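You operate a simulated robot arm through the tools that you are given. There is no shell and no other tool. Be economical: measure what you need, move in short steps, check, and stop when the job is done.

You run a simulated two-armed robot. Do the job below in one go: nothing can be reset, and whatever is moved stays where it is left.

## Task
Put the clear cartridge marked "black" from the grey top of unit one on the front of the plate bench and the clear cartridge labelled "yellow" on the clear half of the green top of unit one. Put the yellow bundle on the top of the compressor away on the middle shelf of the roller bench. Take the filter labelled "TYPE 6" from the top of the compressor and put it on the grey top of unit one. Pick up the green roller from the steel ledge of the feeder with one hand, pass it to the other hand and put it on the clear half of the green top of unit two. Put the job ticket that says "602" from the green top of unit one on the top shelf of unit one and the job ticket that says "904" on the second shelf by the hall door from the bottom. Push the grille door of unit two shut. Put the parcel from the grey top of unit two on top of the green card. Put the white bottle from the grey top of unit three on the grey top of unit two and the grey bottle on the front of the plate bench. Do these in any order. Set down upright: clear cartridge, filter, green roller, bottle.

It is judged by the outcome, as a careful person would: the job done as asked, and still so three seconds after it is handed in. It fails if anything else is knocked over, pushed out of place, dropped, spilled or broken.

## Robot
Two 7-joint arms with two-finger parallel grippers on one trunk, on a base that drives. Base frame: it is fixed to the floor where the robot stands at the start and does not move with it; the origin is under the middle of the robot, x ahead of it, y to its left, z up. Lengths are in mm, angles in rad, forces in N, time in s.
The left shoulder is at the start at [20, 113, 1322], the right one opposite. With the tool pointing down near the work surface each hand reaches from about 100 to 300 mm from the robot's upright axis, wherever it stands, measured 20 degrees to its own side. Places, roughly: bottle [-2500, 750, 1000]; clear cartridge [500, 0, 1000]; clear half of the green top of unit one [900, 1500, 1000]; clear half of the green top of unit two [-700, 1900, 1000]; filter [1000, -750, 750]; front of the plate bench (18x110 cm) [380, 4360, 900]; green card [-750, 250, 1000]; green roller (7x7x12 cm) [2700, 300, 600]; grey top of unit one [500, -100, 1000]; grey top of unit two [-1000, 400, 1000]; grille door of unit two [-1000, 1300, 400]; job ticket [750, 1500, 1000]; middle shelf of the roller bench (84x22 cm) [-8680, 940, 480]; parcel [-1250, 500, 1000]; second shelf by the hall door [-1500, -2600, 500]; top shelf of unit one (18x59 cm) [460, -360, 780]; yellow bundle (10x6x5 cm) [900, -700, 600]. Payload 1.57 kg a hand.
Tool frame (each hand has its own): the origin (TCP) lies between the finger pads and is the grasp point; the fingertips stand 30 mm ahead of it; z points along the fingers, y is the line along which they close. The gripper opens to 80 mm. The fingers are 17 mm wide and 12 mm thick; the gripper's body (40 by 82 mm) begins 80 mm behind the TCP.
Orientation is that of the tool frame in the base frame, as a unit quaternion [x, y, z, w]. With the fingers straight down and closing along the base's y, the tool's x points along the base's -x, its y along +y and its z along -z.

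## Interface
- The arms move only by the tool servo_tool. It takes "left_commands", "right_commands" or both (then of equal length, played together; a hand with none holds still); each is a list of rows, each a list of 7 numbers: the shift along the tool's x, y, z in units of 50 mm (1.0 is 50 mm), then the turn, a rotation vector about the tool's x, y, z in units of 5 degrees (1.0 is 5 degrees), then the finger opening in cm, from 0 to 8. In form: [[tx, ty, tz, wx, wy, wz, fingers], ...]. A call has 1 to 10 rows; each row shifts and turns the commanded pose from where the row before left it, along the tool's axes as they then stand. A call with a number of a shift or a turn outside -1 to 1 is refused whole. Rows are played at 5 a second. More than 50 mm and 0.15 rad between two rows, or a gripper value outside its range, and nothing of the call is played. A pose out of reach is approached as far as the arm can. The call stops where the force on the tool passes 40 N (or 10 N more than at its start, if that is more) or the arm is blocked; 0.2 s more then pass. The fingers move at their own pace (about 45 mm/s each) and stop on an object; they squeeze with about 42 N. The grip force told is the motor's: it shows also when the fingers shut on nothing. Time passes only in rows, and 0.2 s behind the last, so rows that do not move let the fingers close. It gives the time, the measured TCP pose, the force on the tool (base axes), the opening and the grip force at its end, in the units of the frame above (readings bear some noise), with the torque about the TCP (base axes, N m) and any sound that the robot's microphone picked up, and new pictures: "views" is both (left out), scene, wrist or none (wrist: the cameras of the hands that moved).
- Cameras (640 x 400 px; columns grow to the right, rows downward): "scene" is now at [62.8, 37.2, 1411.2]; the picture's right is [0.59, -0.81, 0.00], its down [-0.72, -0.52, -0.46] and it looks along [0.37, 0.27, -0.89] (base axes); focal length 214 px, centre (320, 200). "left" rides on the left gripper at [72, 7, -122] in its tool frame; the picture's right is [-0.09, 1.00, 0.00], its down [-0.84, -0.08, -0.54] and it looks along [-0.54, -0.05, 0.84] (tool axes); focal length 238 px, centre (320, 200). "right" rides on the right gripper at [72, -7, -122] in its tool frame; the picture's right is [0.09, 1.00, 0.00], its down [-0.84, 0.08, -0.54] and it looks along [-0.54, 0.05, 0.84] (tool axes); focal length 238 px, centre (320, 200). There is no depth. A picture from a camera that has moved, and an enlarged one, comes with that camera's place and axes in the base frame and with its lens.
- raise_lower(by): slides the trunk up (or, below 0, down) by that many mm; the arms and the scene camera ride with it, the base frame stays. It gives what a move gives, with no picture.
- drive_base(legs): drives the robot by 1 to 6 legs, each [ahead, left, turn to the left] in mm, mm and rad, along the robot's own axes; the way and the turn of a leg run together, so that a leg with both is an arc; at most 1500 mm and 3.142 rad a leg. The arms and the cameras ride along, it lands a little off, and it stops where it bumps. It gives what a move gives, and a new picture of the scene camera.
- turn_head(pan, tilt): turns the head with the scene camera to pan (to the left, within 1.396 rad either way) and tilt (down, from -0.506 to 1.204), counted from straight ahead of the robot. It gives what a move gives, and a new picture of the scene camera.
- inspect(camera, box): a new picture of the part [left, top, right, bottom] of that camera's present view, enlarged. No time passes.
- close_job(): hands the job in; it is judged then, once.

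Go step by step. Nothing tells you exact positions but the pictures and the camera data: compare them with the known pose of the tool, close in by small moves and look again before you grip or let go. The budget is 546 turns and 360 pictures, counting those below and the enlarged ones. Unless the task says otherwise, let go and move clear before handing in, and close with one line.

The tools are called as a command line: name --argument value ..., lists and objects as JSON in quotes. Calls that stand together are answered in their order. servo_tool: Moves the arms, as the interface text tells. Its arguments: {"type":"object","properties":{"left_commands":{"type":"array","items":{"type":"array","items":{"type":"number"}}},"right_commands":{"type":"array","items":{"type":"array","items":{"type":"number"}}},"views":{"type":"string","enum":["both","scene","wrist","none"]}},"required":[]} The other tools are called the same way: raise_lower (by) slides the trunk up or down; drive_base (legs) drives the base; turn_head (pan, tilt) turns the head that bears the scene camera; inspect (camera, box) takes an enlarged picture of a part of a camera's view; close_job () hands the job in.

At the start:

```text
time: 0.0
left_position: [401.9, -1.3, 1308.2]
left_ee_rot: [0.0, 1.0, 0.0, 0.0]
left_wrist_force: [-0.3, -0.2, 1.5]
left_moment: [0.0, 0.02, 0.03]
left_width: 80.0
left_gripper_force: 0.1
right_position: [346.7, -372.0, 1335.2]
right_ee_rot: [0.0, 1.0, -0.001, 0.0]
right_wrist_force: [0.0, -0.3, -0.5]
right_moment: [-0.02, 0.01, -0.02]
right_width: 79.9
right_gripper_force: 0.1
trunk travel left (down, up): [-375.0, 195.0]
robot x, y, heading: [3.7, 3.2, 0.002]
head pan, tilt: [0.63, 1.089]
```

scene: 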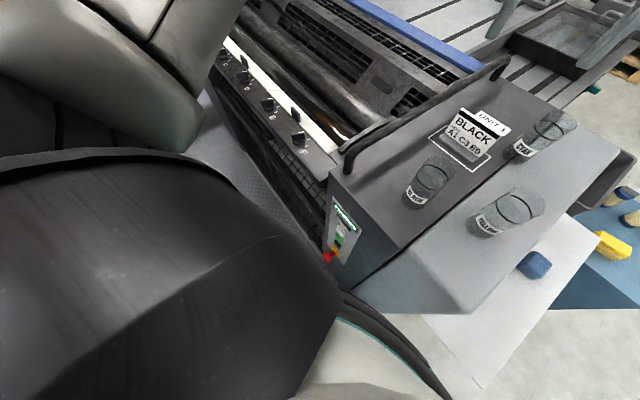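
right: 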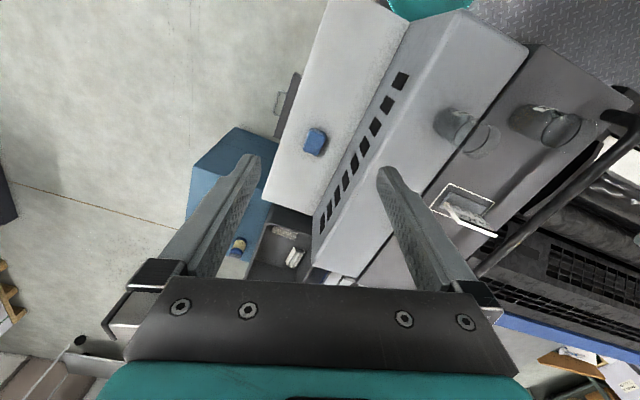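
left: 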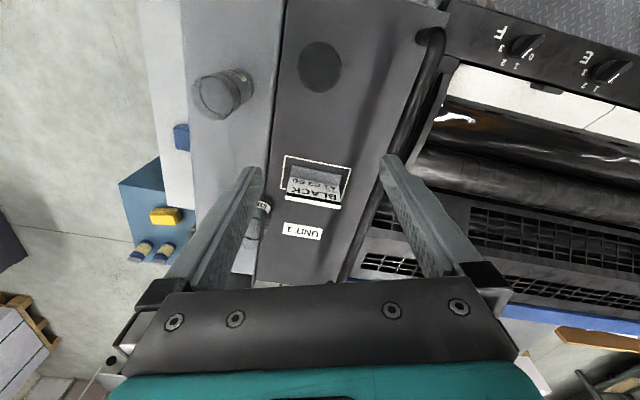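

I see unit one's grey top with three clear cartridges ahead of me. I'll look closer at labels first and survey around.

inspect --camera "scene" --box '[380, 90, 620, 240]'

turn_head --pan 0.0 --tilt 0.7

turn_head --pan 1.2 --tilt 0.4

turn_head --pan -1.2 --tilt 0.4

```text
2.67 times, centred on (500, 165) of scene
camera zoom: at [62.8, 37.2, 1411.2], right [0.59, -0.81, 0.0], down [-0.72, -0.52, -0.46], along [0.37, 0.27, -0.89], focal length 572 px, centre (-160, 293)
```

zoom: 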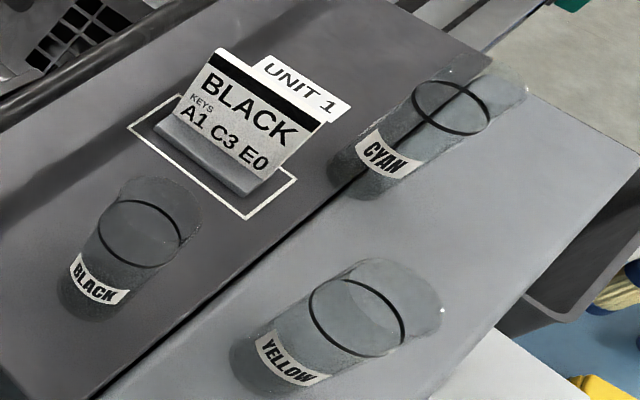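

```text
time: 1.0
left_position: [400.1, -1.9, 1307.4]
left_ee_rot: [-0.001, 1.0, -0.001, -0.001]
left_wrist_force: [-0.2, 0.0, -0.3]
left_moment: [-0.03, 0.02, 0.01]
left_width: 80.0
left_gripper_force: 0.1
right_position: [346.1, -370.9, 1335.2]
right_ee_rot: [0.001, 1.0, 0.0, 0.0]
right_wrist_force: [-0.4, 0.3, 0.4]
right_moment: [0.0, 0.0, -0.02]
right_width: 80.1
right_gripper_force: 0.0
trunk travel left (down, up): [-375.0, 195.0]
robot x, y, heading: [2.0, 1.1, -0.004]
head pan, tilt: [0.0, 0.7]
camera scene: at [96.1, -0.3, 1440.4], right [0.0, -1.0, 0.0], down [-0.64, 0.0, -0.76], along [0.76, 0.0, -0.64], focal length 214 px, centre (320, 200)
```

scene: 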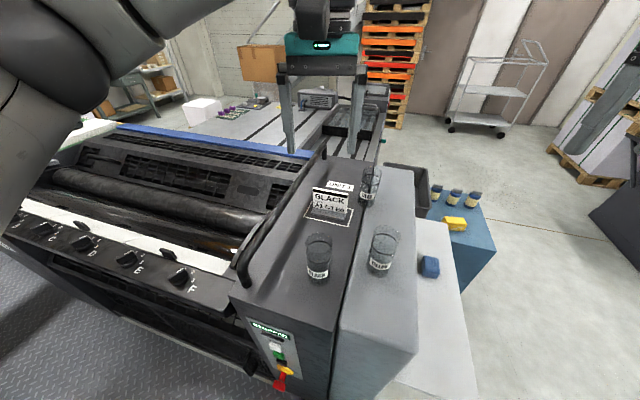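

```text
time: 2.4
left_position: [401.5, -1.6, 1308.7]
left_ee_rot: [0.0, 1.0, 0.0, 0.0]
left_wrist_force: [-0.6, 0.4, 0.5]
left_moment: [-0.02, -0.02, 0.02]
left_width: 80.0
left_gripper_force: 0.0
right_position: [346.6, -371.0, 1335.1]
right_ee_rot: [0.0, 1.0, 0.0, 0.0]
right_wrist_force: [-0.1, 0.3, 0.8]
right_moment: [0.02, -0.03, -0.02]
right_width: 80.0
right_gripper_force: 0.1
trunk travel left (down, up): [-375.0, 195.0]
robot x, y, heading: [1.2, 1.1, -0.004]
head pan, tilt: [1.201, 0.4]
camera scene: at [44.7, 85.9, 1467.3], right [0.93, -0.36, 0.0], down [-0.14, -0.36, -0.92], along [0.33, 0.86, -0.39], focal length 214 px, centre (320, 200)
```

scene: 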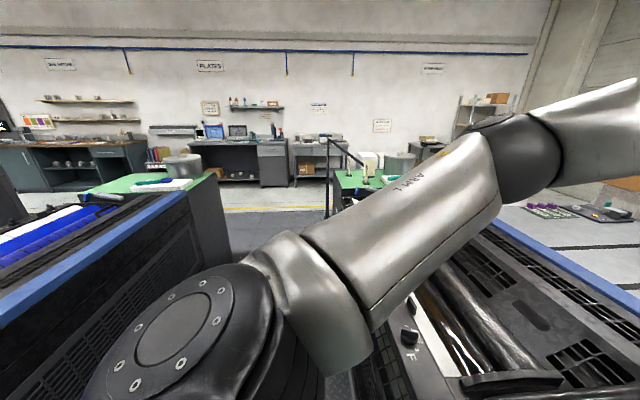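

```text
time: 4.6
left_position: [401.2, -1.7, 1308.7]
left_ee_rot: [-0.001, 1.0, 0.001, 0.0]
left_wrist_force: [0.3, 0.5, 0.8]
left_moment: [0.0, 0.02, 0.05]
left_width: 80.0
left_gripper_force: 0.0
right_position: [346.7, -372.0, 1335.1]
right_ee_rot: [0.0, 1.0, 0.0, 0.0]
right_wrist_force: [0.1, -0.9, 0.4]
right_moment: [-0.02, 0.01, -0.02]
right_width: 80.1
right_gripper_force: 0.1
trunk travel left (down, up): [-375.0, 195.0]
robot x, y, heading: [1.1, 0.5, 0.005]
head pan, tilt: [-1.201, 0.4]
camera scene: at [44.7, -86.7, 1467.3], right [-0.93, -0.36, 0.0], down [-0.14, 0.36, -0.92], along [0.33, -0.86, -0.39], focal length 214 px, centre (320, 200)
```

scene: 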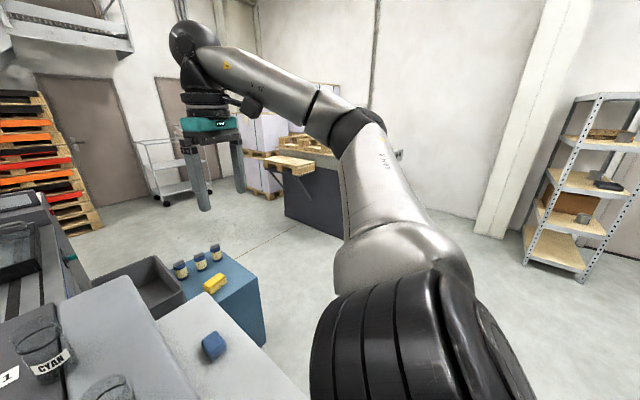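

The black cartridge is near [355,5,~985], yellow beside it, cyan stays. I'll look down to see how near the front of the unit is and what lies in the aisles.

turn_head --pan -0.5 --tilt 1.1

turn_head --pan 1.39 --tilt 0.9

turn_head --pan -1.39 --tilt 0.9

```text
time: 5.7
left_position: [400.7, -1.8, 1307.3]
left_ee_rot: [-0.001, 1.0, 0.0, 0.0]
left_wrist_force: [-0.5, -0.4, -0.4]
left_moment: [0.03, 0.0, -0.02]
left_width: 80.1
left_gripper_force: 0.1
right_position: [347.0, -371.2, 1335.4]
right_ee_rot: [-0.001, 1.0, 0.0, 0.0]
right_wrist_force: [0.4, -0.8, -0.1]
right_moment: [-0.01, -0.02, 0.01]
right_width: 80.4
right_gripper_force: 0.0
trunk travel left (down, up): [-375.0, 195.0]
robot x, y, heading: [4.0, 0.7, 0.0]
head pan, tilt: [-0.499, 1.1]
camera scene: at [66.5, -30.7, 1410.5], right [-0.48, -0.88, 0.0], down [-0.78, 0.43, -0.45], along [0.4, -0.22, -0.89], focal length 214 px, centre (320, 200)
```

scene: 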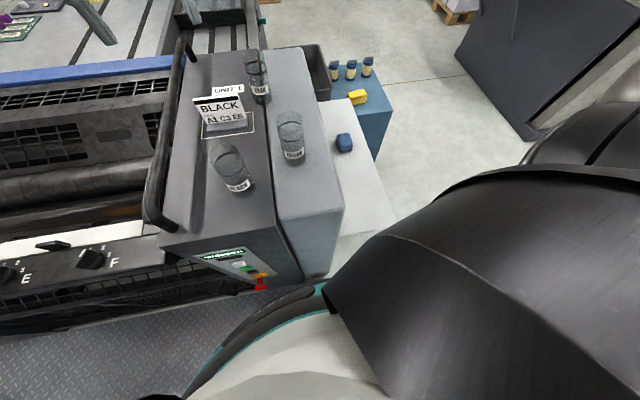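

```text
time: 7.5
left_position: [401.7, -2.0, 1307.8]
left_ee_rot: [0.0, 1.0, 0.001, 0.0]
left_wrist_force: [0.0, -0.4, -0.8]
left_moment: [-0.01, 0.01, -0.04]
left_width: 80.1
left_gripper_force: 0.0
right_position: [346.9, -371.9, 1335.3]
right_ee_rot: [0.001, 1.0, 0.001, 0.0]
right_wrist_force: [0.9, 0.1, 0.6]
right_moment: [-0.02, 0.03, -0.01]
right_width: 80.1
right_gripper_force: 0.0
trunk travel left (down, up): [-375.0, 195.0]
robot x, y, heading: [1.2, -0.9, -0.001]
head pan, tilt: [1.389, 0.901]
camera scene: at [24.8, 73.8, 1424.3], right [0.98, -0.18, 0.0], down [-0.14, -0.77, -0.62], along [0.11, 0.61, -0.78], focal length 214 px, centre (320, 200)
```

scene: 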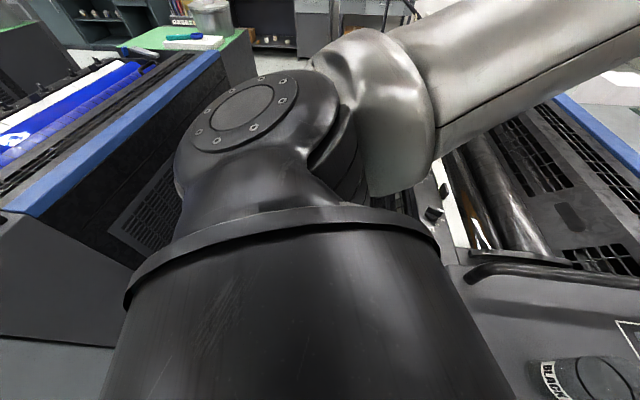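

```text
time: 10.0
left_position: [399.8, -1.9, 1307.1]
left_ee_rot: [0.0, 1.0, 0.001, 0.0]
left_wrist_force: [-0.1, 0.0, -0.4]
left_moment: [-0.01, 0.0, -0.02]
left_width: 79.9
left_gripper_force: 0.1
right_position: [346.9, -372.1, 1335.7]
right_ee_rot: [0.001, 1.0, 0.0, 0.001]
right_wrist_force: [0.2, -0.4, -0.5]
right_moment: [0.0, 0.03, 0.01]
right_width: 79.8
right_gripper_force: 0.0
trunk travel left (down, up): [-375.0, 195.0]
robot x, y, heading: [-0.2, -0.7, 0.001]
head pan, tilt: [-1.389, 0.901]
camera scene: at [24.8, -74.6, 1424.3], right [-0.98, -0.18, 0.0], down [-0.14, 0.77, -0.62], along [0.11, -0.61, -0.78], focal length 214 px, centre (320, 200)
```

scene: 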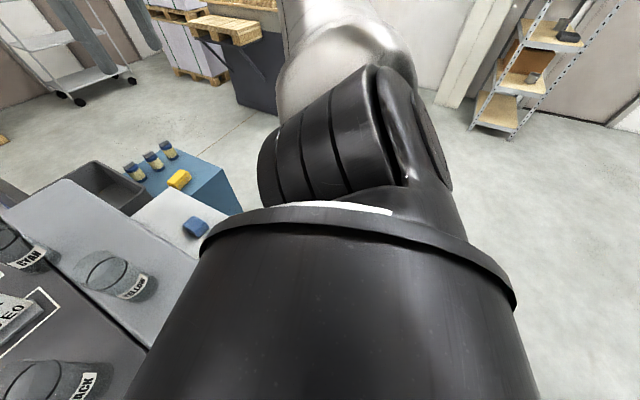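

The aisle to the right is clear floor. First I go round to the compressor's far side for the filter.

drive_base --legs '[[-100, -1250, 0], [1050, 0, 0], [0, 0, 1.571]]'

turn_head --pan 0 --tilt 0.9

```text
time: 25.1
left_position: [969.5, -840.4, 1308.0]
left_ee_rot: [-0.7, 0.714, 0.0, 0.0]
left_wrist_force: [-0.2, 0.0, 0.5]
left_moment: [-0.03, 0.0, 0.01]
left_width: 80.2
left_gripper_force: 0.0
right_position: [1336.2, -902.3, 1334.1]
right_ee_rot: [-0.699, 0.716, 0.0, 0.0]
right_wrist_force: [-0.4, -0.6, 0.1]
right_moment: [0.0, 0.0, 0.0]
right_width: 79.9
right_gripper_force: 0.0
trunk travel left (down, up): [-375.0, 195.0]
robot x, y, heading: [958.5, -1239.3, 1.547]
head pan, tilt: [-1.389, 0.901]
camera scene: at [1034.0, -1218.7, 1424.3], right [0.16, -0.99, 0.0], down [-0.77, -0.12, -0.62], along [0.61, 0.1, -0.78], focal length 214 px, centre (320, 200)
```

scene: 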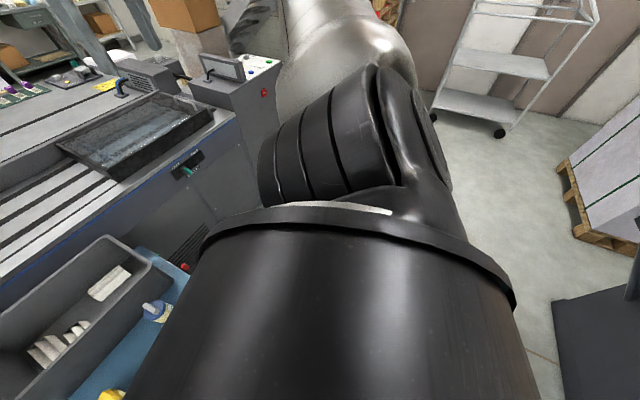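

```text
time: 26.6
left_position: [970.0, -838.6, 1308.5]
left_ee_rot: [-0.699, 0.715, 0.0, -0.001]
left_wrist_force: [-0.7, 0.3, -0.4]
left_moment: [-0.03, 0.0, -0.02]
left_width: 80.0
left_gripper_force: 0.1
right_position: [1336.9, -902.1, 1334.9]
right_ee_rot: [-0.698, 0.716, 0.0, 0.0]
right_wrist_force: [-0.6, 0.6, -0.1]
right_moment: [0.0, -0.03, -0.01]
right_width: 79.7
right_gripper_force: 0.1
trunk travel left (down, up): [-375.0, 195.0]
robot x, y, heading: [957.4, -1236.1, 1.544]
head pan, tilt: [0.0, 0.901]
camera scene: at [961.4, -1155.2, 1424.3], right [1.0, -0.02, 0.0], down [-0.02, -0.78, -0.62], along [0.02, 0.62, -0.78], focal length 214 px, centre (320, 200)
```

scene: 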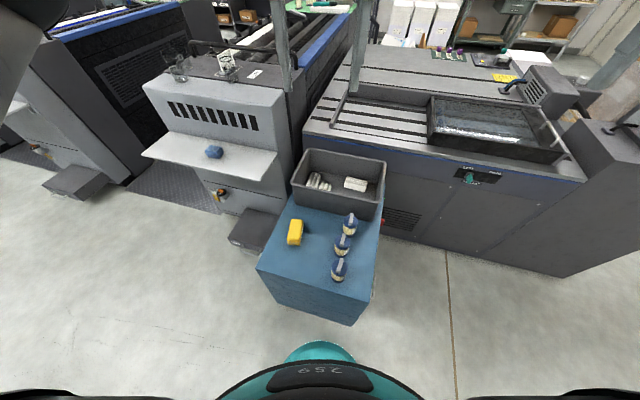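

The compressor is right ahead, with three filters and the yellow bundle. I zoom in to read labels.

inspect --camera "scene" --box '[270, 200, 390, 290]'

turn_head --pan -0.6 --tilt 0.6

```text
4.44 times, centred on (330, 245) of scene
camera zoom: at [961.4, -1155.2, 1424.3], right [1.0, -0.02, 0.0], down [-0.02, -0.78, -0.62], along [0.02, 0.62, -0.78], focal length 953 px, centre (276, 0)
```

zoom: 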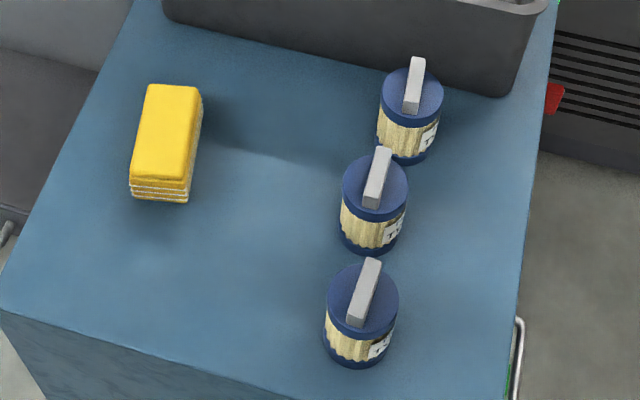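

```text
time: 27.6
left_position: [969.3, -839.3, 1307.9]
left_ee_rot: [-0.699, 0.715, 0.0, 0.0]
left_wrist_force: [0.3, 0.4, -0.1]
left_moment: [0.01, -0.01, -0.01]
left_width: 79.7
left_gripper_force: 0.0
right_position: [1337.5, -902.7, 1335.3]
right_ee_rot: [-0.699, 0.715, 0.0, 0.001]
right_wrist_force: [0.2, 0.9, -0.2]
right_moment: [0.0, 0.0, -0.01]
right_width: 79.9
right_gripper_force: 0.0
trunk travel left (down, up): [-375.0, 195.0]
robot x, y, heading: [956.8, -1242.2, 1.546]
head pan, tilt: [-0.6, 0.6]
camera scene: at [1011.1, -1158.9, 1449.1], right [0.81, -0.58, 0.0], down [-0.33, -0.46, -0.82], along [0.48, 0.67, -0.57], focal length 214 px, centre (320, 200)
```

scene: 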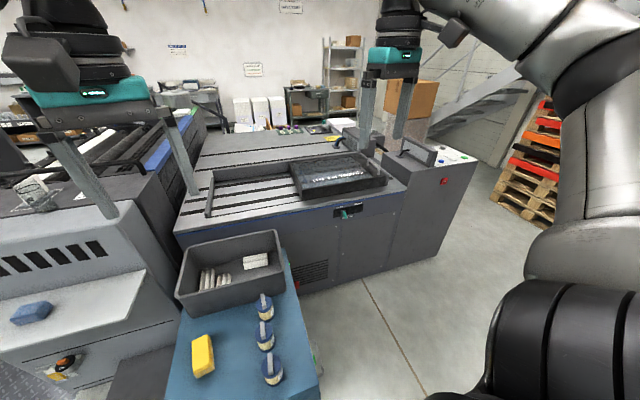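

The labels face to the right (+x); I'll move right to read them.

drive_base --legs '[[0, -450, 0.5]]'

turn_head --pan 0 --tilt 0.9

```text
time: 30.3
left_position: [1200.1, -784.1, 1307.0]
left_ee_rot: [0.857, -0.515, 0.001, -0.001]
left_wrist_force: [-0.7, -0.6, -0.2]
left_moment: [-0.03, 0.01, 0.03]
left_width: 80.1
left_gripper_force: 0.1
right_position: [1551.4, -661.0, 1335.1]
right_ee_rot: [0.856, -0.517, 0.001, 0.0]
right_wrist_force: [-0.5, 0.2, 1.2]
right_moment: [-0.03, 0.02, 0.0]
right_width: 80.0
right_gripper_force: 0.1
trunk travel left (down, up): [-375.0, 195.0]
robot x, y, heading: [1384.1, -1137.4, 2.057]
head pan, tilt: [-0.6, 0.6]
camera scene: at [1392.2, -1043.5, 1449.1], right [0.99, -0.11, 0.0], down [-0.07, -0.56, -0.82], along [0.09, 0.82, -0.57], focal length 214 px, centre (320, 200)
```

scene: 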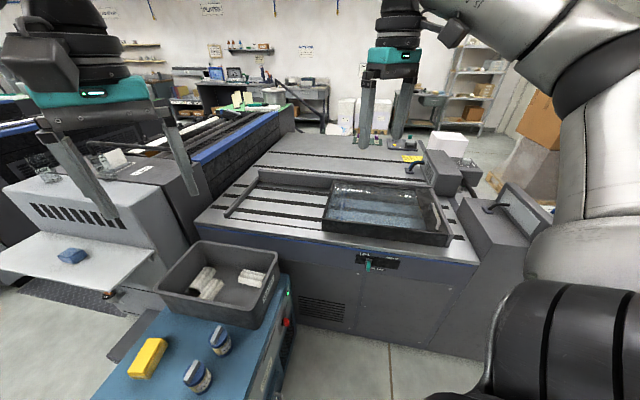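

```text
time: 31.3
left_position: [1199.3, -784.4, 1307.5]
left_ee_rot: [0.857, -0.516, 0.0, -0.001]
left_wrist_force: [0.8, -0.5, 0.0]
left_moment: [-0.02, -0.01, 0.0]
left_width: 80.0
left_gripper_force: 0.1
right_position: [1551.4, -661.1, 1334.5]
right_ee_rot: [0.856, -0.517, -0.001, 0.0]
right_wrist_force: [0.3, -0.4, 0.2]
right_moment: [0.01, -0.01, 0.01]
right_width: 80.1
right_gripper_force: 0.0
trunk travel left (down, up): [-375.0, 195.0]
robot x, y, heading: [1384.7, -1141.5, 2.058]
head pan, tilt: [0.0, 0.901]
camera scene: at [1346.5, -1064.7, 1424.4], right [0.88, 0.47, 0.0], down [0.36, -0.69, -0.62], along [-0.29, 0.55, -0.78], focal length 214 px, centre (320, 200)
```

scene: 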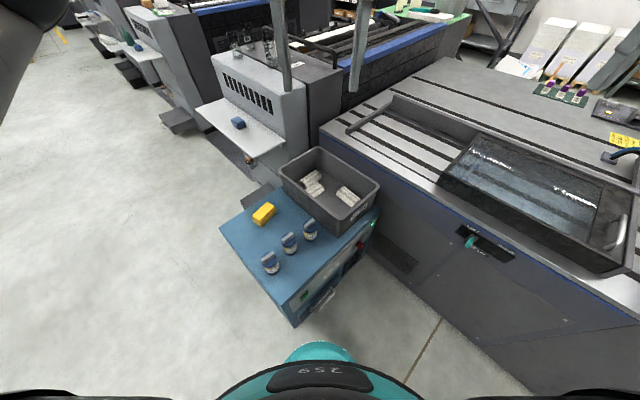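

inspect --camera "scene" --box '[250, 210, 330, 280]'

```text
5.71 times, centred on (290, 245) of scene
camera zoom: at [1346.5, -1064.7, 1424.4], right [0.88, 0.47, 0.0], down [0.36, -0.69, -0.62], along [-0.29, 0.55, -0.78], focal length 1226 px, centre (491, -57)
```

zoom: 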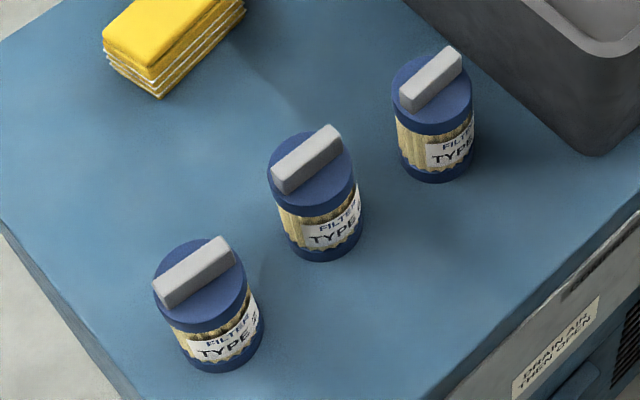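

drive_base --legs '[[-100, -300, 0.45]]'

turn_head --pan 0.2 --tilt 0.8

```text
time: 33.5
left_position: [1354.0, -779.4, 1307.0]
left_ee_rot: [0.951, -0.308, 0.0, 0.0]
left_wrist_force: [-0.8, 0.0, -0.1]
left_moment: [-0.03, 0.0, 0.0]
left_width: 80.2
left_gripper_force: 0.0
right_position: [1616.1, -511.6, 1335.2]
right_ee_rot: [0.951, -0.309, 0.001, 0.0]
right_wrist_force: [0.9, -0.4, -0.4]
right_moment: [-0.03, 0.03, -0.01]
right_width: 79.9
right_gripper_force: 0.0
trunk travel left (down, up): [-375.0, 195.0]
robot x, y, heading: [1675.9, -1014.8, 2.512]
head pan, tilt: [0.0, 0.901]
camera scene: at [1609.6, -965.3, 1424.3], right [0.59, 0.81, 0.0], down [0.63, -0.46, -0.62], along [-0.5, 0.36, -0.78], focal length 214 px, centre (320, 200)
```

scene: 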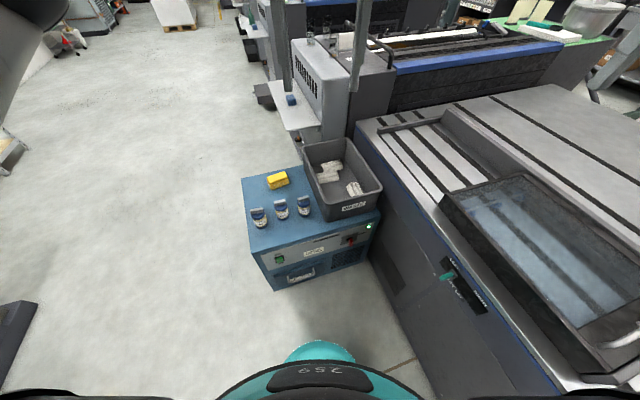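

```text
time: 34.2
left_position: [1353.1, -779.1, 1308.0]
left_ee_rot: [0.951, -0.308, 0.0, -0.001]
left_wrist_force: [0.5, 0.9, -0.1]
left_moment: [0.0, 0.01, 0.01]
left_width: 80.2
left_gripper_force: 0.1
right_position: [1612.9, -512.2, 1335.4]
right_ee_rot: [0.951, -0.309, 0.0, 0.0]
right_wrist_force: [0.0, 0.9, 0.3]
right_moment: [0.01, -0.02, 0.01]
right_width: 79.8
right_gripper_force: 0.1
trunk travel left (down, up): [-375.0, 195.0]
robot x, y, heading: [1673.1, -1013.3, 2.511]
head pan, tilt: [0.201, 0.799]
camera scene: at [1596.8, -976.5, 1432.2], right [0.41, 0.91, 0.0], down [0.65, -0.3, -0.7], along [-0.63, 0.29, -0.72], focal length 214 px, centre (320, 200)
```

scene: 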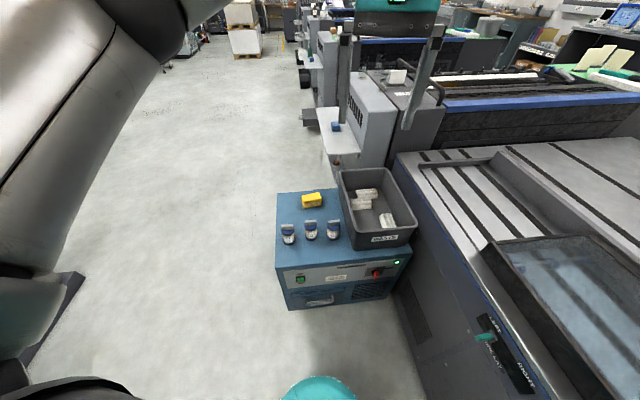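

inspect --camera "scene" --box '[270, 190, 350, 250]'

```text
6.67 times, centred on (310, 220) of scene
camera zoom: at [1596.8, -976.5, 1432.2], right [0.41, 0.91, 0.0], down [0.65, -0.3, -0.7], along [-0.63, 0.29, -0.72], focal length 1430 px, centre (387, 67)
```

zoom: 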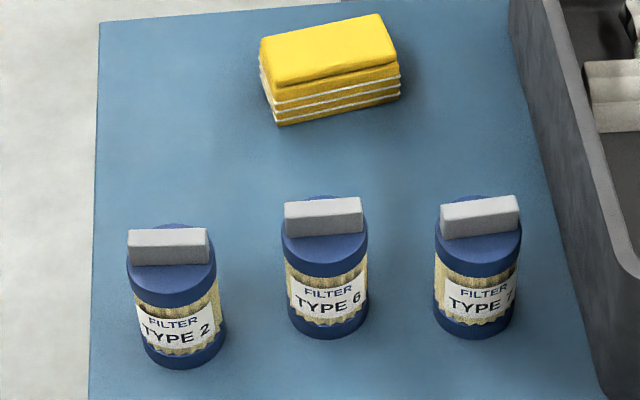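

TYPE 6 is the middle filter, its fin top near [1060,-774,698]. Next I look at my own base to know how close I may stand.

turn_head --pan 0 --tilt 1.2

servo_tool --left_commands '[[0, -1, 0, 0, 0, 0, 8], [0, -1, 0, 0, 0, 0, 8]]' --views "wrist"

```text
time: 35.0
left_position: [1353.5, -777.9, 1307.8]
left_ee_rot: [0.952, -0.308, -0.001, 0.0]
left_wrist_force: [0.8, 0.4, -0.1]
left_moment: [0.0, 0.02, 0.01]
left_width: 80.0
left_gripper_force: 0.1
right_position: [1615.5, -511.9, 1334.3]
right_ee_rot: [0.951, -0.309, 0.0, 0.0]
right_wrist_force: [0.5, -0.7, -0.4]
right_moment: [-0.05, 0.0, 0.01]
right_width: 80.2
right_gripper_force: 0.1
trunk travel left (down, up): [-375.0, 195.0]
robot x, y, heading: [1678.0, -1014.5, 2.517]
head pan, tilt: [0.0, 1.201]
camera scene: at [1625.0, -977.1, 1404.5], right [0.59, 0.81, 0.0], down [0.75, -0.55, -0.36], along [-0.29, 0.21, -0.93], focal length 214 px, centre (320, 200)
```

scene: 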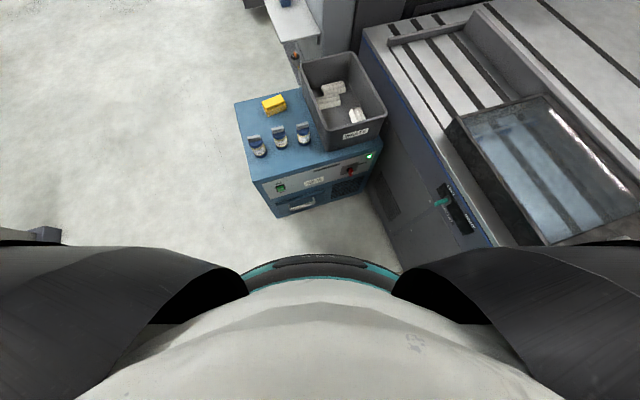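

```text
time: 35.6
left_position: [1412.6, -696.6, 1307.3]
left_ee_rot: [0.951, -0.308, -0.001, 0.001]
left_wrist_force: [-0.5, 1.1, 0.5]
left_moment: [0.01, 0.03, 0.0]
left_width: 79.8
left_gripper_force: 0.1
right_position: [1615.0, -510.9, 1335.0]
right_ee_rot: [0.951, -0.309, 0.0, 0.001]
right_wrist_force: [0.0, 0.5, 0.2]
right_moment: [-0.04, 0.05, -0.01]
right_width: 80.1
right_gripper_force: 0.0
trunk travel left (down, up): [-375.0, 195.0]
robot x, y, heading: [1676.7, -1014.5, 2.515]
head pan, tilt: [0.0, 1.201]
camera left: at [1466.5, -743.8, 1429.6], right [-0.66, -0.75, 0.0], down [-0.63, 0.55, 0.54], along [-0.41, 0.36, -0.84], focal length 238 px, centre (320, 200)
```

left: 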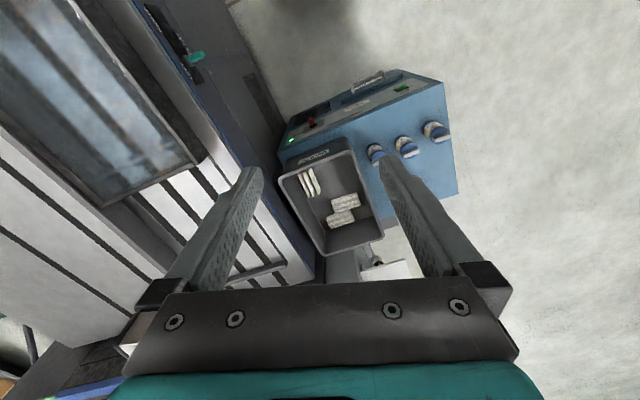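

My front reaches only ~80 mm ahead of the axis, and the whole press line is rotated about -0.33 rad. I'll drive to the compressor's panel side, facing it, and lower the trunk.

drive_base --legs '[[400, 0, 0], [0, 0, 0.315]]'

raise_lower --by -280

turn_head --pan 0.2 --tilt 1.1

```text
time: 37.6
left_position: [1185.9, -533.5, 1309.3]
left_ee_rot: [0.952, -0.305, -0.001, -0.002]
left_wrist_force: [0.9, -0.3, 0.4]
left_moment: [0.0, 0.03, -0.01]
left_width: 79.9
left_gripper_force: 0.0
right_position: [1387.4, -346.2, 1335.1]
right_ee_rot: [0.952, -0.306, 0.0, 0.001]
right_wrist_force: [0.1, -0.5, 0.3]
right_moment: [0.04, 0.03, -0.03]
right_width: 79.8
right_gripper_force: 0.0
trunk travel left (down, up): [-375.0, 195.0]
robot x, y, heading: [1453.4, -853.2, 2.517]
head pan, tilt: [0.0, 1.201]
stopped in leg 1: the robot was blocked; the commanded pose is now the measured one
camera scene: at [1401.9, -811.9, 1404.5], right [0.58, 0.81, 0.0], down [0.76, -0.54, -0.36], along [-0.3, 0.21, -0.93], focal length 214 px, centre (320, 200)
```

scene: 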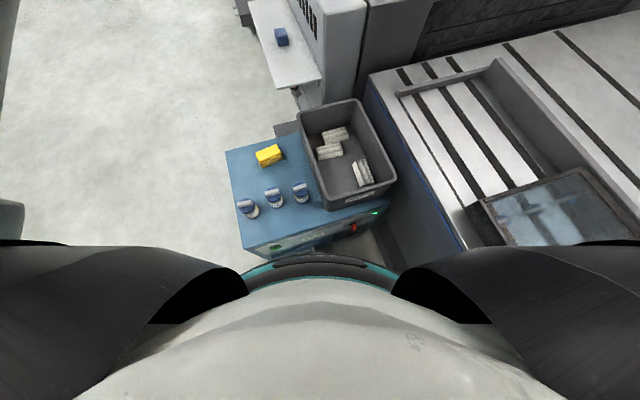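

```text
time: 40.4
left_position: [1183.9, -532.7, 1027.7]
left_ee_rot: [0.953, -0.304, 0.0, -0.001]
left_wrist_force: [-0.3, 0.3, 0.1]
left_moment: [0.03, -0.05, 0.0]
left_width: 79.9
left_gripper_force: 0.1
right_position: [1386.8, -346.6, 1054.7]
right_ee_rot: [0.952, -0.306, -0.001, -0.001]
right_wrist_force: [0.5, -0.4, 0.1]
right_moment: [-0.01, 0.0, -0.03]
right_width: 79.9
right_gripper_force: 0.2
trunk travel left (down, up): [-95.0, 475.0]
robot x, y, heading: [1454.3, -850.3, 2.516]
head pan, tilt: [0.0, 1.201]
```

```text
time: 41.2
left_position: [1183.2, -533.9, 1027.4]
left_ee_rot: [0.953, -0.303, 0.001, -0.001]
left_wrist_force: [0.0, -0.1, 0.8]
left_moment: [-0.02, -0.03, 0.01]
left_width: 80.3
left_gripper_force: 0.1
right_position: [1385.9, -345.5, 1054.7]
right_ee_rot: [0.952, -0.306, 0.0, -0.002]
right_wrist_force: [0.5, -0.1, -0.4]
right_moment: [0.01, 0.01, -0.04]
right_width: 80.1
right_gripper_force: 0.2
trunk travel left (down, up): [-95.0, 475.0]
robot x, y, heading: [1452.6, -850.4, 2.52]
head pan, tilt: [0.201, 1.1]
camera scene: at [1388.2, -818.4, 1130.5], right [0.41, 0.91, 0.0], down [0.81, -0.36, -0.45], along [-0.41, 0.19, -0.89], focal length 214 px, centre (320, 200)
```

scene: 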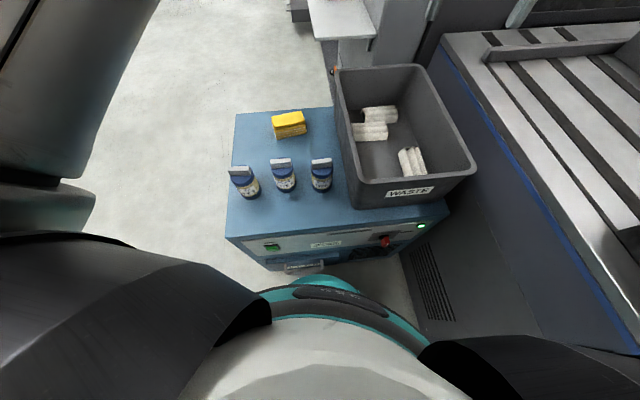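

The base stopped ~270 mm from the compressor, so I can't get nearer; the left arm should still reach. I move the left hand over the middle filter.

servo_tool --left_commands '[[0.13, 0.89, 0, 0, 0, 0, 8], [0.13, 0.89, 0, 0, 0, 0, 8], [0.13, 0.89, 0, 0, 0, 0, 8], [0.13, 0.89, 0, 0, 0, 0, 8], [0.13, 0.89, 0, 0, 0, 0, 8], [0.13, 0.89, 0, 0, 0, 0, 8], [0, 0, 1, 0, 0, 0, 8], [0, 0, 1, 0, 0, 0, 8], [0, 0, 1, 0, 0, 0, 8]]' --views "both"

```text
time: 43.2
left_position: [1065.3, -774.2, 874.0]
left_ee_rot: [0.953, -0.304, 0.0, -0.002]
left_wrist_force: [0.2, 0.4, -0.8]
left_moment: [0.0, 0.01, -0.01]
left_width: 80.0
left_gripper_force: 0.0
right_position: [1386.7, -346.7, 1054.6]
right_ee_rot: [0.952, -0.306, 0.0, -0.001]
right_wrist_force: [0.3, 0.6, -0.2]
right_moment: [-0.04, -0.03, 0.0]
right_width: 80.1
right_gripper_force: 0.0
trunk travel left (down, up): [-95.0, 475.0]
robot x, y, heading: [1452.5, -847.1, 2.522]
head pan, tilt: [0.201, 1.1]
camera scene: at [1388.2, -818.5, 1130.5], right [0.41, 0.91, 0.0], down [0.81, -0.36, -0.45], along [-0.41, 0.19, -0.89], focal length 214 px, centre (320, 200)
camera left: at [1117.6, -821.3, 997.6], right [-0.65, -0.76, 0.0], down [-0.64, 0.55, 0.54], along [-0.41, 0.36, -0.84], focal length 238 px, centre (320, 200)
```

scene: 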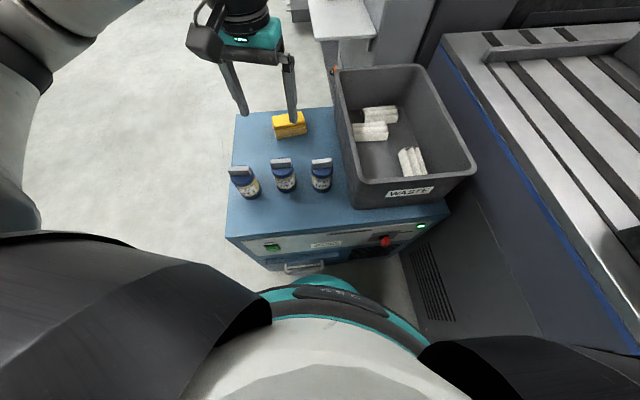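
left: 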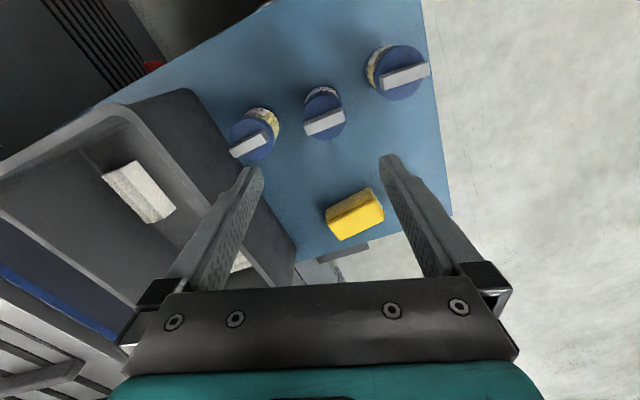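

servo_tool --left_commands '[[-0.15, 0.06, 1, 0, 0, 0, 8], [0, 0, 1, 0, 0, 0, 8], [0, 0, 0.9, 0, 0, 0, 8]]' --views "wrist"

```text
refused: row 1 steps farther than a row can; nothing moved
```

servo_tool --left_commands '[[-0.15, 0.06, 0.9, 0, 0, 0, 8], [0, 0, 1, 0, 0, 0, 8], [0, 0, 1, 0, 0, 0, 8]]' --views "wrist"

```text
time: 44.0
left_position: [1056.0, -770.0, 731.8]
left_ee_rot: [0.952, -0.305, -0.001, -0.001]
left_wrist_force: [0.1, 0.0, 0.0]
left_moment: [-0.01, 0.03, -0.01]
left_width: 80.0
left_gripper_force: 0.0
right_position: [1387.4, -345.8, 1054.7]
right_ee_rot: [0.952, -0.305, 0.001, -0.001]
right_wrist_force: [0.5, -0.3, -0.4]
right_moment: [0.0, -0.01, 0.0]
right_width: 80.0
right_gripper_force: 0.1
trunk travel left (down, up): [-95.0, 475.0]
robot x, y, heading: [1448.7, -847.7, 2.52]
head pan, tilt: [0.201, 1.1]
camera left: at [1110.6, -817.5, 852.8], right [-0.65, -0.76, 0.0], down [-0.64, 0.55, 0.54], along [-0.41, 0.36, -0.84], focal length 238 px, centre (320, 200)
```

left: 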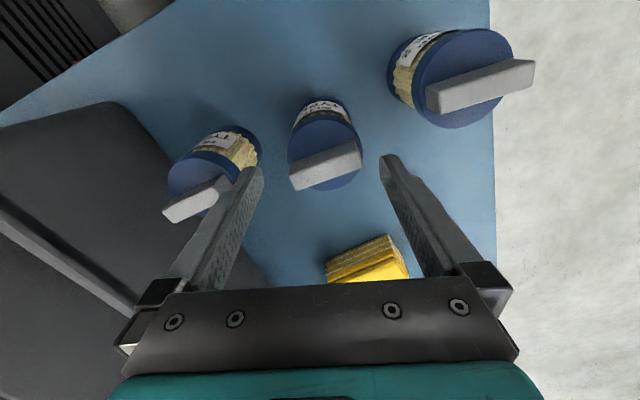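

servo_tool --left_commands '[[0, 0.05, 0.7, 0, 0, 0, 8], [0, 0, 0.7, 0, 0, 0, 8], [0, 0, 0, 0, 0, 0, 4], [0, 0, 0, 0, 0, 0, 0], [0, 0, 0, 0, 0, 0, 0], [0, 0, 0, 0, 0, 0, 0]]' --views "wrist"

```text
time: 45.4
left_position: [1053.5, -774.9, 660.3]
left_ee_rot: [0.952, -0.305, 0.0, 0.0]
left_wrist_force: [-0.1, -0.4, 0.4]
left_moment: [0.01, 0.01, -0.01]
left_width: 55.9
left_gripper_force: 36.3
right_position: [1387.4, -345.8, 1054.9]
right_ee_rot: [0.952, -0.306, 0.0, -0.001]
right_wrist_force: [0.0, -0.1, 0.3]
right_moment: [0.0, -0.03, -0.02]
right_width: 80.1
right_gripper_force: 0.1
trunk travel left (down, up): [-95.0, 475.0]
robot x, y, heading: [1453.7, -852.9, 2.519]
head pan, tilt: [0.201, 1.1]
camera left: at [1109.2, -821.2, 783.0], right [-0.65, -0.76, 0.0], down [-0.64, 0.55, 0.54], along [-0.41, 0.35, -0.84], focal length 238 px, centre (320, 200)
```

left: 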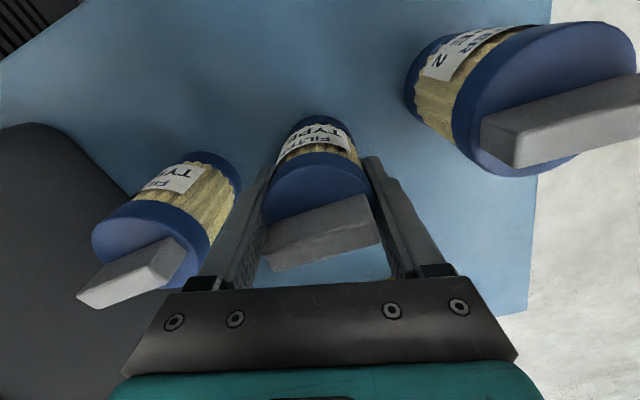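

The filter is gripped. I lift it, raise the trunk and carry it back toward unit one's aisle side.

servo_tool --left_commands '[[0, 0, -1, 0, 0, 0, 0], [0, 0, -1, 0, 0, 0, 0], [0, 0, -1, 0, 0, 0, 0]]' --views "wrist"

raise_lower --by 400

drive_base --legs '[[-303, 337, 0], [0, 0, -2.52], [-1500, 0, 0]]'

turn_head --pan 0.6 --tilt 0.8

```text
time: 46.2
left_position: [1056.9, -774.2, 815.3]
left_ee_rot: [0.953, -0.304, 0.001, 0.0]
left_wrist_force: [-0.5, -0.6, -1.5]
left_moment: [0.0, 0.0, -0.03]
left_width: 55.7
left_gripper_force: 42.4
right_position: [1386.7, -347.4, 1054.8]
right_ee_rot: [0.952, -0.305, 0.0, -0.001]
right_wrist_force: [-0.1, 0.5, -0.1]
right_moment: [-0.02, 0.0, -0.02]
right_width: 80.0
right_gripper_force: 0.1
trunk travel left (down, up): [-95.0, 475.0]
robot x, y, heading: [1453.3, -848.6, 2.519]
head pan, tilt: [0.201, 1.1]
camera left: at [1110.7, -819.4, 937.2], right [-0.65, -0.76, 0.0], down [-0.64, 0.55, 0.54], along [-0.41, 0.35, -0.84], focal length 238 px, centre (320, 200)
```

left: 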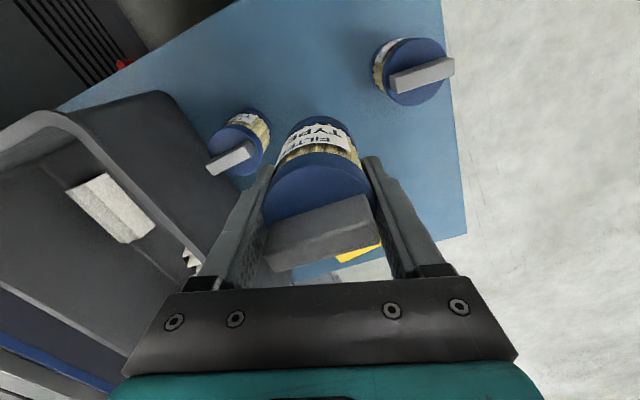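

```text
time: 50.0
left_position: [1056.6, -772.0, 1214.4]
left_ee_rot: [0.953, -0.304, 0.0, 0.0]
left_wrist_force: [-0.2, -1.3, -1.4]
left_moment: [-0.02, 0.0, 0.01]
left_width: 55.5
left_gripper_force: 42.0
right_position: [1386.1, -345.6, 1455.3]
right_ee_rot: [0.952, -0.306, 0.0, -0.001]
right_wrist_force: [0.5, 0.7, 1.7]
right_moment: [-0.01, 0.0, 0.01]
right_width: 79.9
right_gripper_force: 0.1
trunk travel left (down, up): [-495.0, 75.0]
robot x, y, heading: [1459.2, -850.8, 2.522]
head pan, tilt: [0.201, 1.1]
```

```text
time: 65.8
left_position: [373.7, -1064.4, 1215.9]
left_ee_rot: [0.026, 1.0, 0.0, -0.001]
left_wrist_force: [0.2, -0.5, -1.2]
left_moment: [0.03, 0.02, -0.01]
left_width: 55.5
left_gripper_force: 42.6
right_position: [323.7, -1600.5, 1455.2]
right_ee_rot: [0.028, 1.0, -0.002, -0.001]
right_wrist_force: [-0.5, 0.3, -0.5]
right_moment: [-0.01, -0.03, -0.04]
right_width: 80.1
right_gripper_force: 0.0
trunk travel left (down, up): [-495.0, 75.0]
robot x, y, heading: [-2.4, -1209.7, -0.054]
head pan, tilt: [0.201, 1.1]
camera scene: at [71.0, -1202.8, 1530.5], right [0.14, -0.99, 0.0], down [-0.88, -0.13, -0.45], along [0.45, 0.07, -0.89], focal length 214 px, centre (320, 200)
```

scene: 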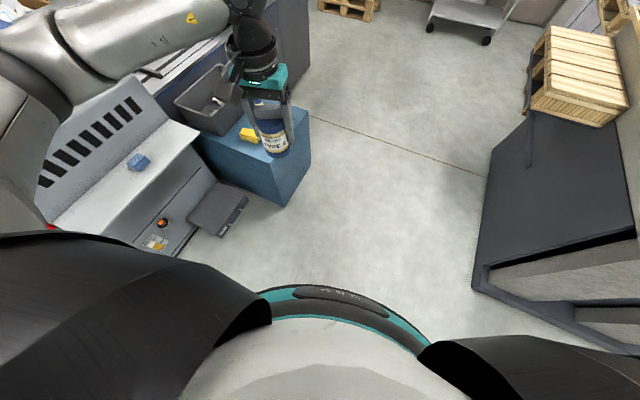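

```text
time: 66.7
left_position: [374.7, -1063.5, 1213.7]
left_ee_rot: [0.026, 1.0, -0.001, 0.0]
left_wrist_force: [0.3, 0.4, -0.9]
left_moment: [0.0, 0.0, 0.0]
left_width: 55.6
left_gripper_force: 41.7
right_position: [322.7, -1599.5, 1455.0]
right_ee_rot: [0.028, 1.0, -0.002, 0.0]
right_wrist_force: [1.2, 0.5, 0.1]
right_moment: [0.02, 0.0, 0.01]
right_width: 79.9
right_gripper_force: 0.1
trunk travel left (down, up): [-495.0, 75.0]
robot x, y, heading: [-3.6, -1210.9, -0.054]
head pan, tilt: [0.6, 0.799]
camera scene: at [77.8, -1170.3, 1552.2], right [0.52, -0.86, 0.0], down [-0.61, -0.37, -0.7], along [0.6, 0.36, -0.72], focal length 214 px, centre (320, 200)
```

scene: 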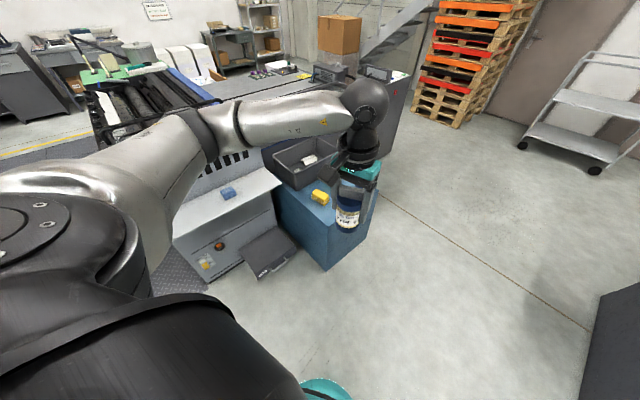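

The way to the aisle is clear; I drive back to near the start pose with the filter held high.

raise_lower --by 75

drive_base --legs '[[-110, 0, 0.054], [80, 1190, 0]]'

turn_head --pan -0.1 --tilt 1.0

```text
time: 67.8
left_position: [374.4, -1064.6, 1288.8]
left_ee_rot: [0.026, 1.0, -0.001, 0.0]
left_wrist_force: [-0.4, 0.2, -1.1]
left_moment: [-0.02, -0.04, 0.02]
left_width: 55.5
left_gripper_force: 41.9
right_position: [322.5, -1600.0, 1530.5]
right_ee_rot: [0.028, 1.0, 0.0, 0.0]
right_wrist_force: [0.3, 0.1, 0.3]
right_moment: [0.05, 0.03, -0.03]
right_width: 79.9
right_gripper_force: 0.0
trunk travel left (down, up): [-570.0, 0.0]
robot x, y, heading: [-3.8, -1212.7, -0.058]
head pan, tilt: [0.6, 0.799]
```

```text
time: 74.6
left_position: [345.7, 130.5, 1288.5]
left_ee_rot: [0.007, 1.0, -0.001, 0.0]
left_wrist_force: [0.2, 0.1, -1.3]
left_moment: [-0.01, 0.01, -0.01]
left_width: 55.4
left_gripper_force: 41.9
right_position: [316.8, -406.4, 1529.5]
right_ee_rot: [0.008, 1.0, -0.001, 0.0]
right_wrist_force: [0.1, 0.1, 0.1]
right_moment: [0.0, 0.02, -0.01]
right_width: 80.1
right_gripper_force: 0.1
trunk travel left (down, up): [-570.0, 0.0]
robot x, y, heading: [-22.1, -28.3, -0.019]
head pan, tilt: [0.6, 0.799]
camera scene: at [54.2, 13.1, 1627.2], right [0.55, -0.84, 0.0], down [-0.6, -0.39, -0.7], along [0.58, 0.38, -0.72], focal length 214 px, centre (320, 200)
```

scene: 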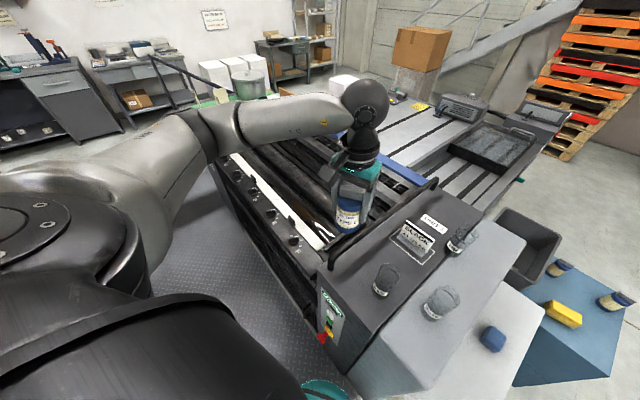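

```text
time: 75.7
left_position: [347.1, 130.1, 1288.9]
left_ee_rot: [0.007, 1.0, -0.001, -0.001]
left_wrist_force: [0.3, -0.4, -1.1]
left_moment: [0.01, 0.01, 0.03]
left_width: 55.4
left_gripper_force: 42.2
right_position: [316.7, -407.3, 1531.1]
right_ee_rot: [0.009, 1.0, 0.0, 0.0]
right_wrist_force: [-0.4, 0.8, 0.1]
right_moment: [0.02, -0.03, 0.01]
right_width: 79.7
right_gripper_force: 0.0
trunk travel left (down, up): [-570.0, 0.0]
robot x, y, heading: [-24.2, -26.4, -0.016]
head pan, tilt: [-0.099, 1.0]
camera scene: at [56.0, -39.3, 1612.1], right [-0.12, -0.99, 0.0], down [-0.84, 0.1, -0.54], along [0.54, -0.06, -0.84], focal length 214 px, centre (320, 200)
```

scene: 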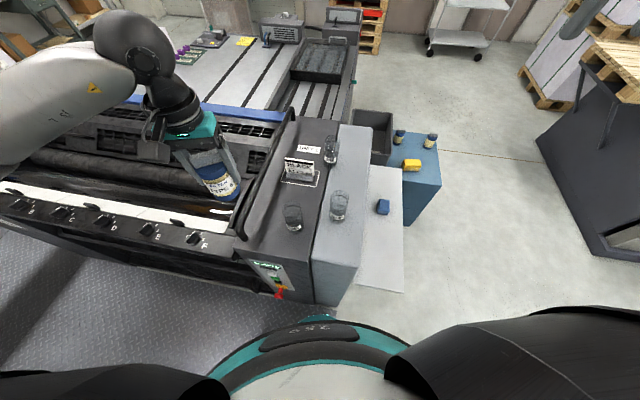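

inspect --camera "scene" --box '[230, 120, 430, 310]'

```text
2.11 times, centred on (330, 215) of scene
camera zoom: at [56.0, -39.3, 1612.1], right [-0.12, -0.99, 0.0], down [-0.84, 0.1, -0.54], along [0.54, -0.06, -0.84], focal length 452 px, centre (299, 168)
```

zoom: 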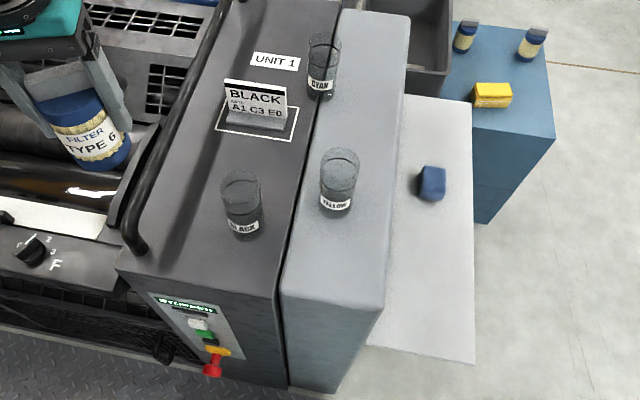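

servo_tool --left_commands '[[0.17, -0.95, 0, 0, 0, 0, 0], [0.17, -0.95, 0, 0, 0, 0, 0], [0.17, -0.95, 0, 0, 0, 0, 0], [0.17, -0.95, 0, 0, 0, 0, 0], [0.17, -0.95, 0, 0, 0, 0, 0], [0, -0.2, 0.9, 0, 0, 0, 0], [0, 0, 0.9, 0, 0, 0, 0], [0, 0, 0.9, 0, 0, 0, 0]]' --views "both"

```text
time: 77.5
left_position: [301.2, -117.4, 1153.8]
left_ee_rot: [0.007, 1.0, -0.002, 0.0]
left_wrist_force: [-0.1, -0.2, -0.8]
left_moment: [0.01, 0.0, 0.0]
left_width: 55.3
left_gripper_force: 42.4
right_position: [315.6, -407.3, 1529.3]
right_ee_rot: [0.009, 1.0, 0.0, 0.0]
right_wrist_force: [0.2, 0.4, -0.3]
right_moment: [-0.02, -0.02, -0.02]
right_width: 80.1
right_gripper_force: 0.1
trunk travel left (down, up): [-570.0, 0.0]
robot x, y, heading: [-27.5, -28.2, -0.018]
head pan, tilt: [-0.099, 1.0]
camera scene: at [56.1, -39.8, 1612.1], right [-0.12, -0.99, 0.0], down [-0.84, 0.1, -0.54], along [0.54, -0.06, -0.84], focal length 214 px, centre (320, 200)
camera left: at [228.4, -109.4, 1275.7], right [0.11, 0.99, 0.0], down [0.84, -0.09, 0.54], along [0.54, -0.06, -0.84], focal length 238 px, centre (320, 200)
```

scene: 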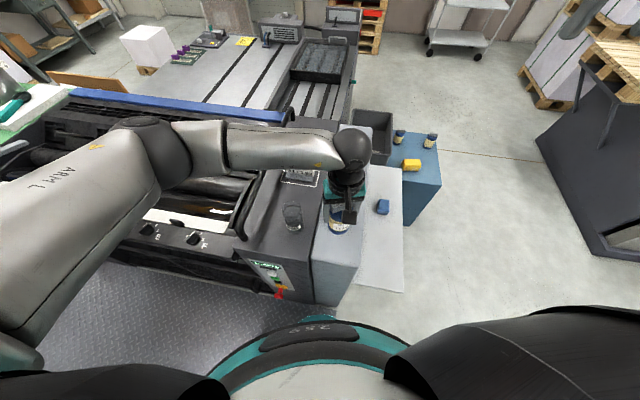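
left: 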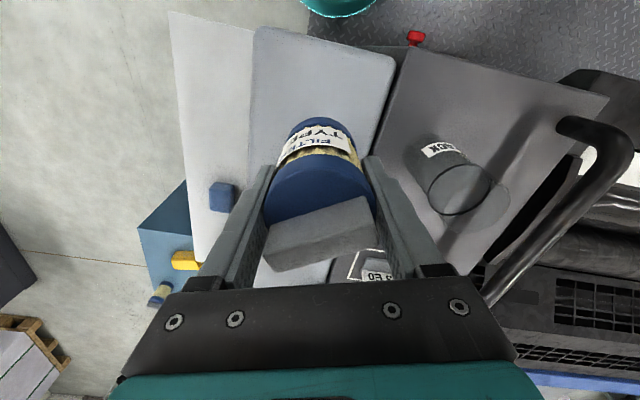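

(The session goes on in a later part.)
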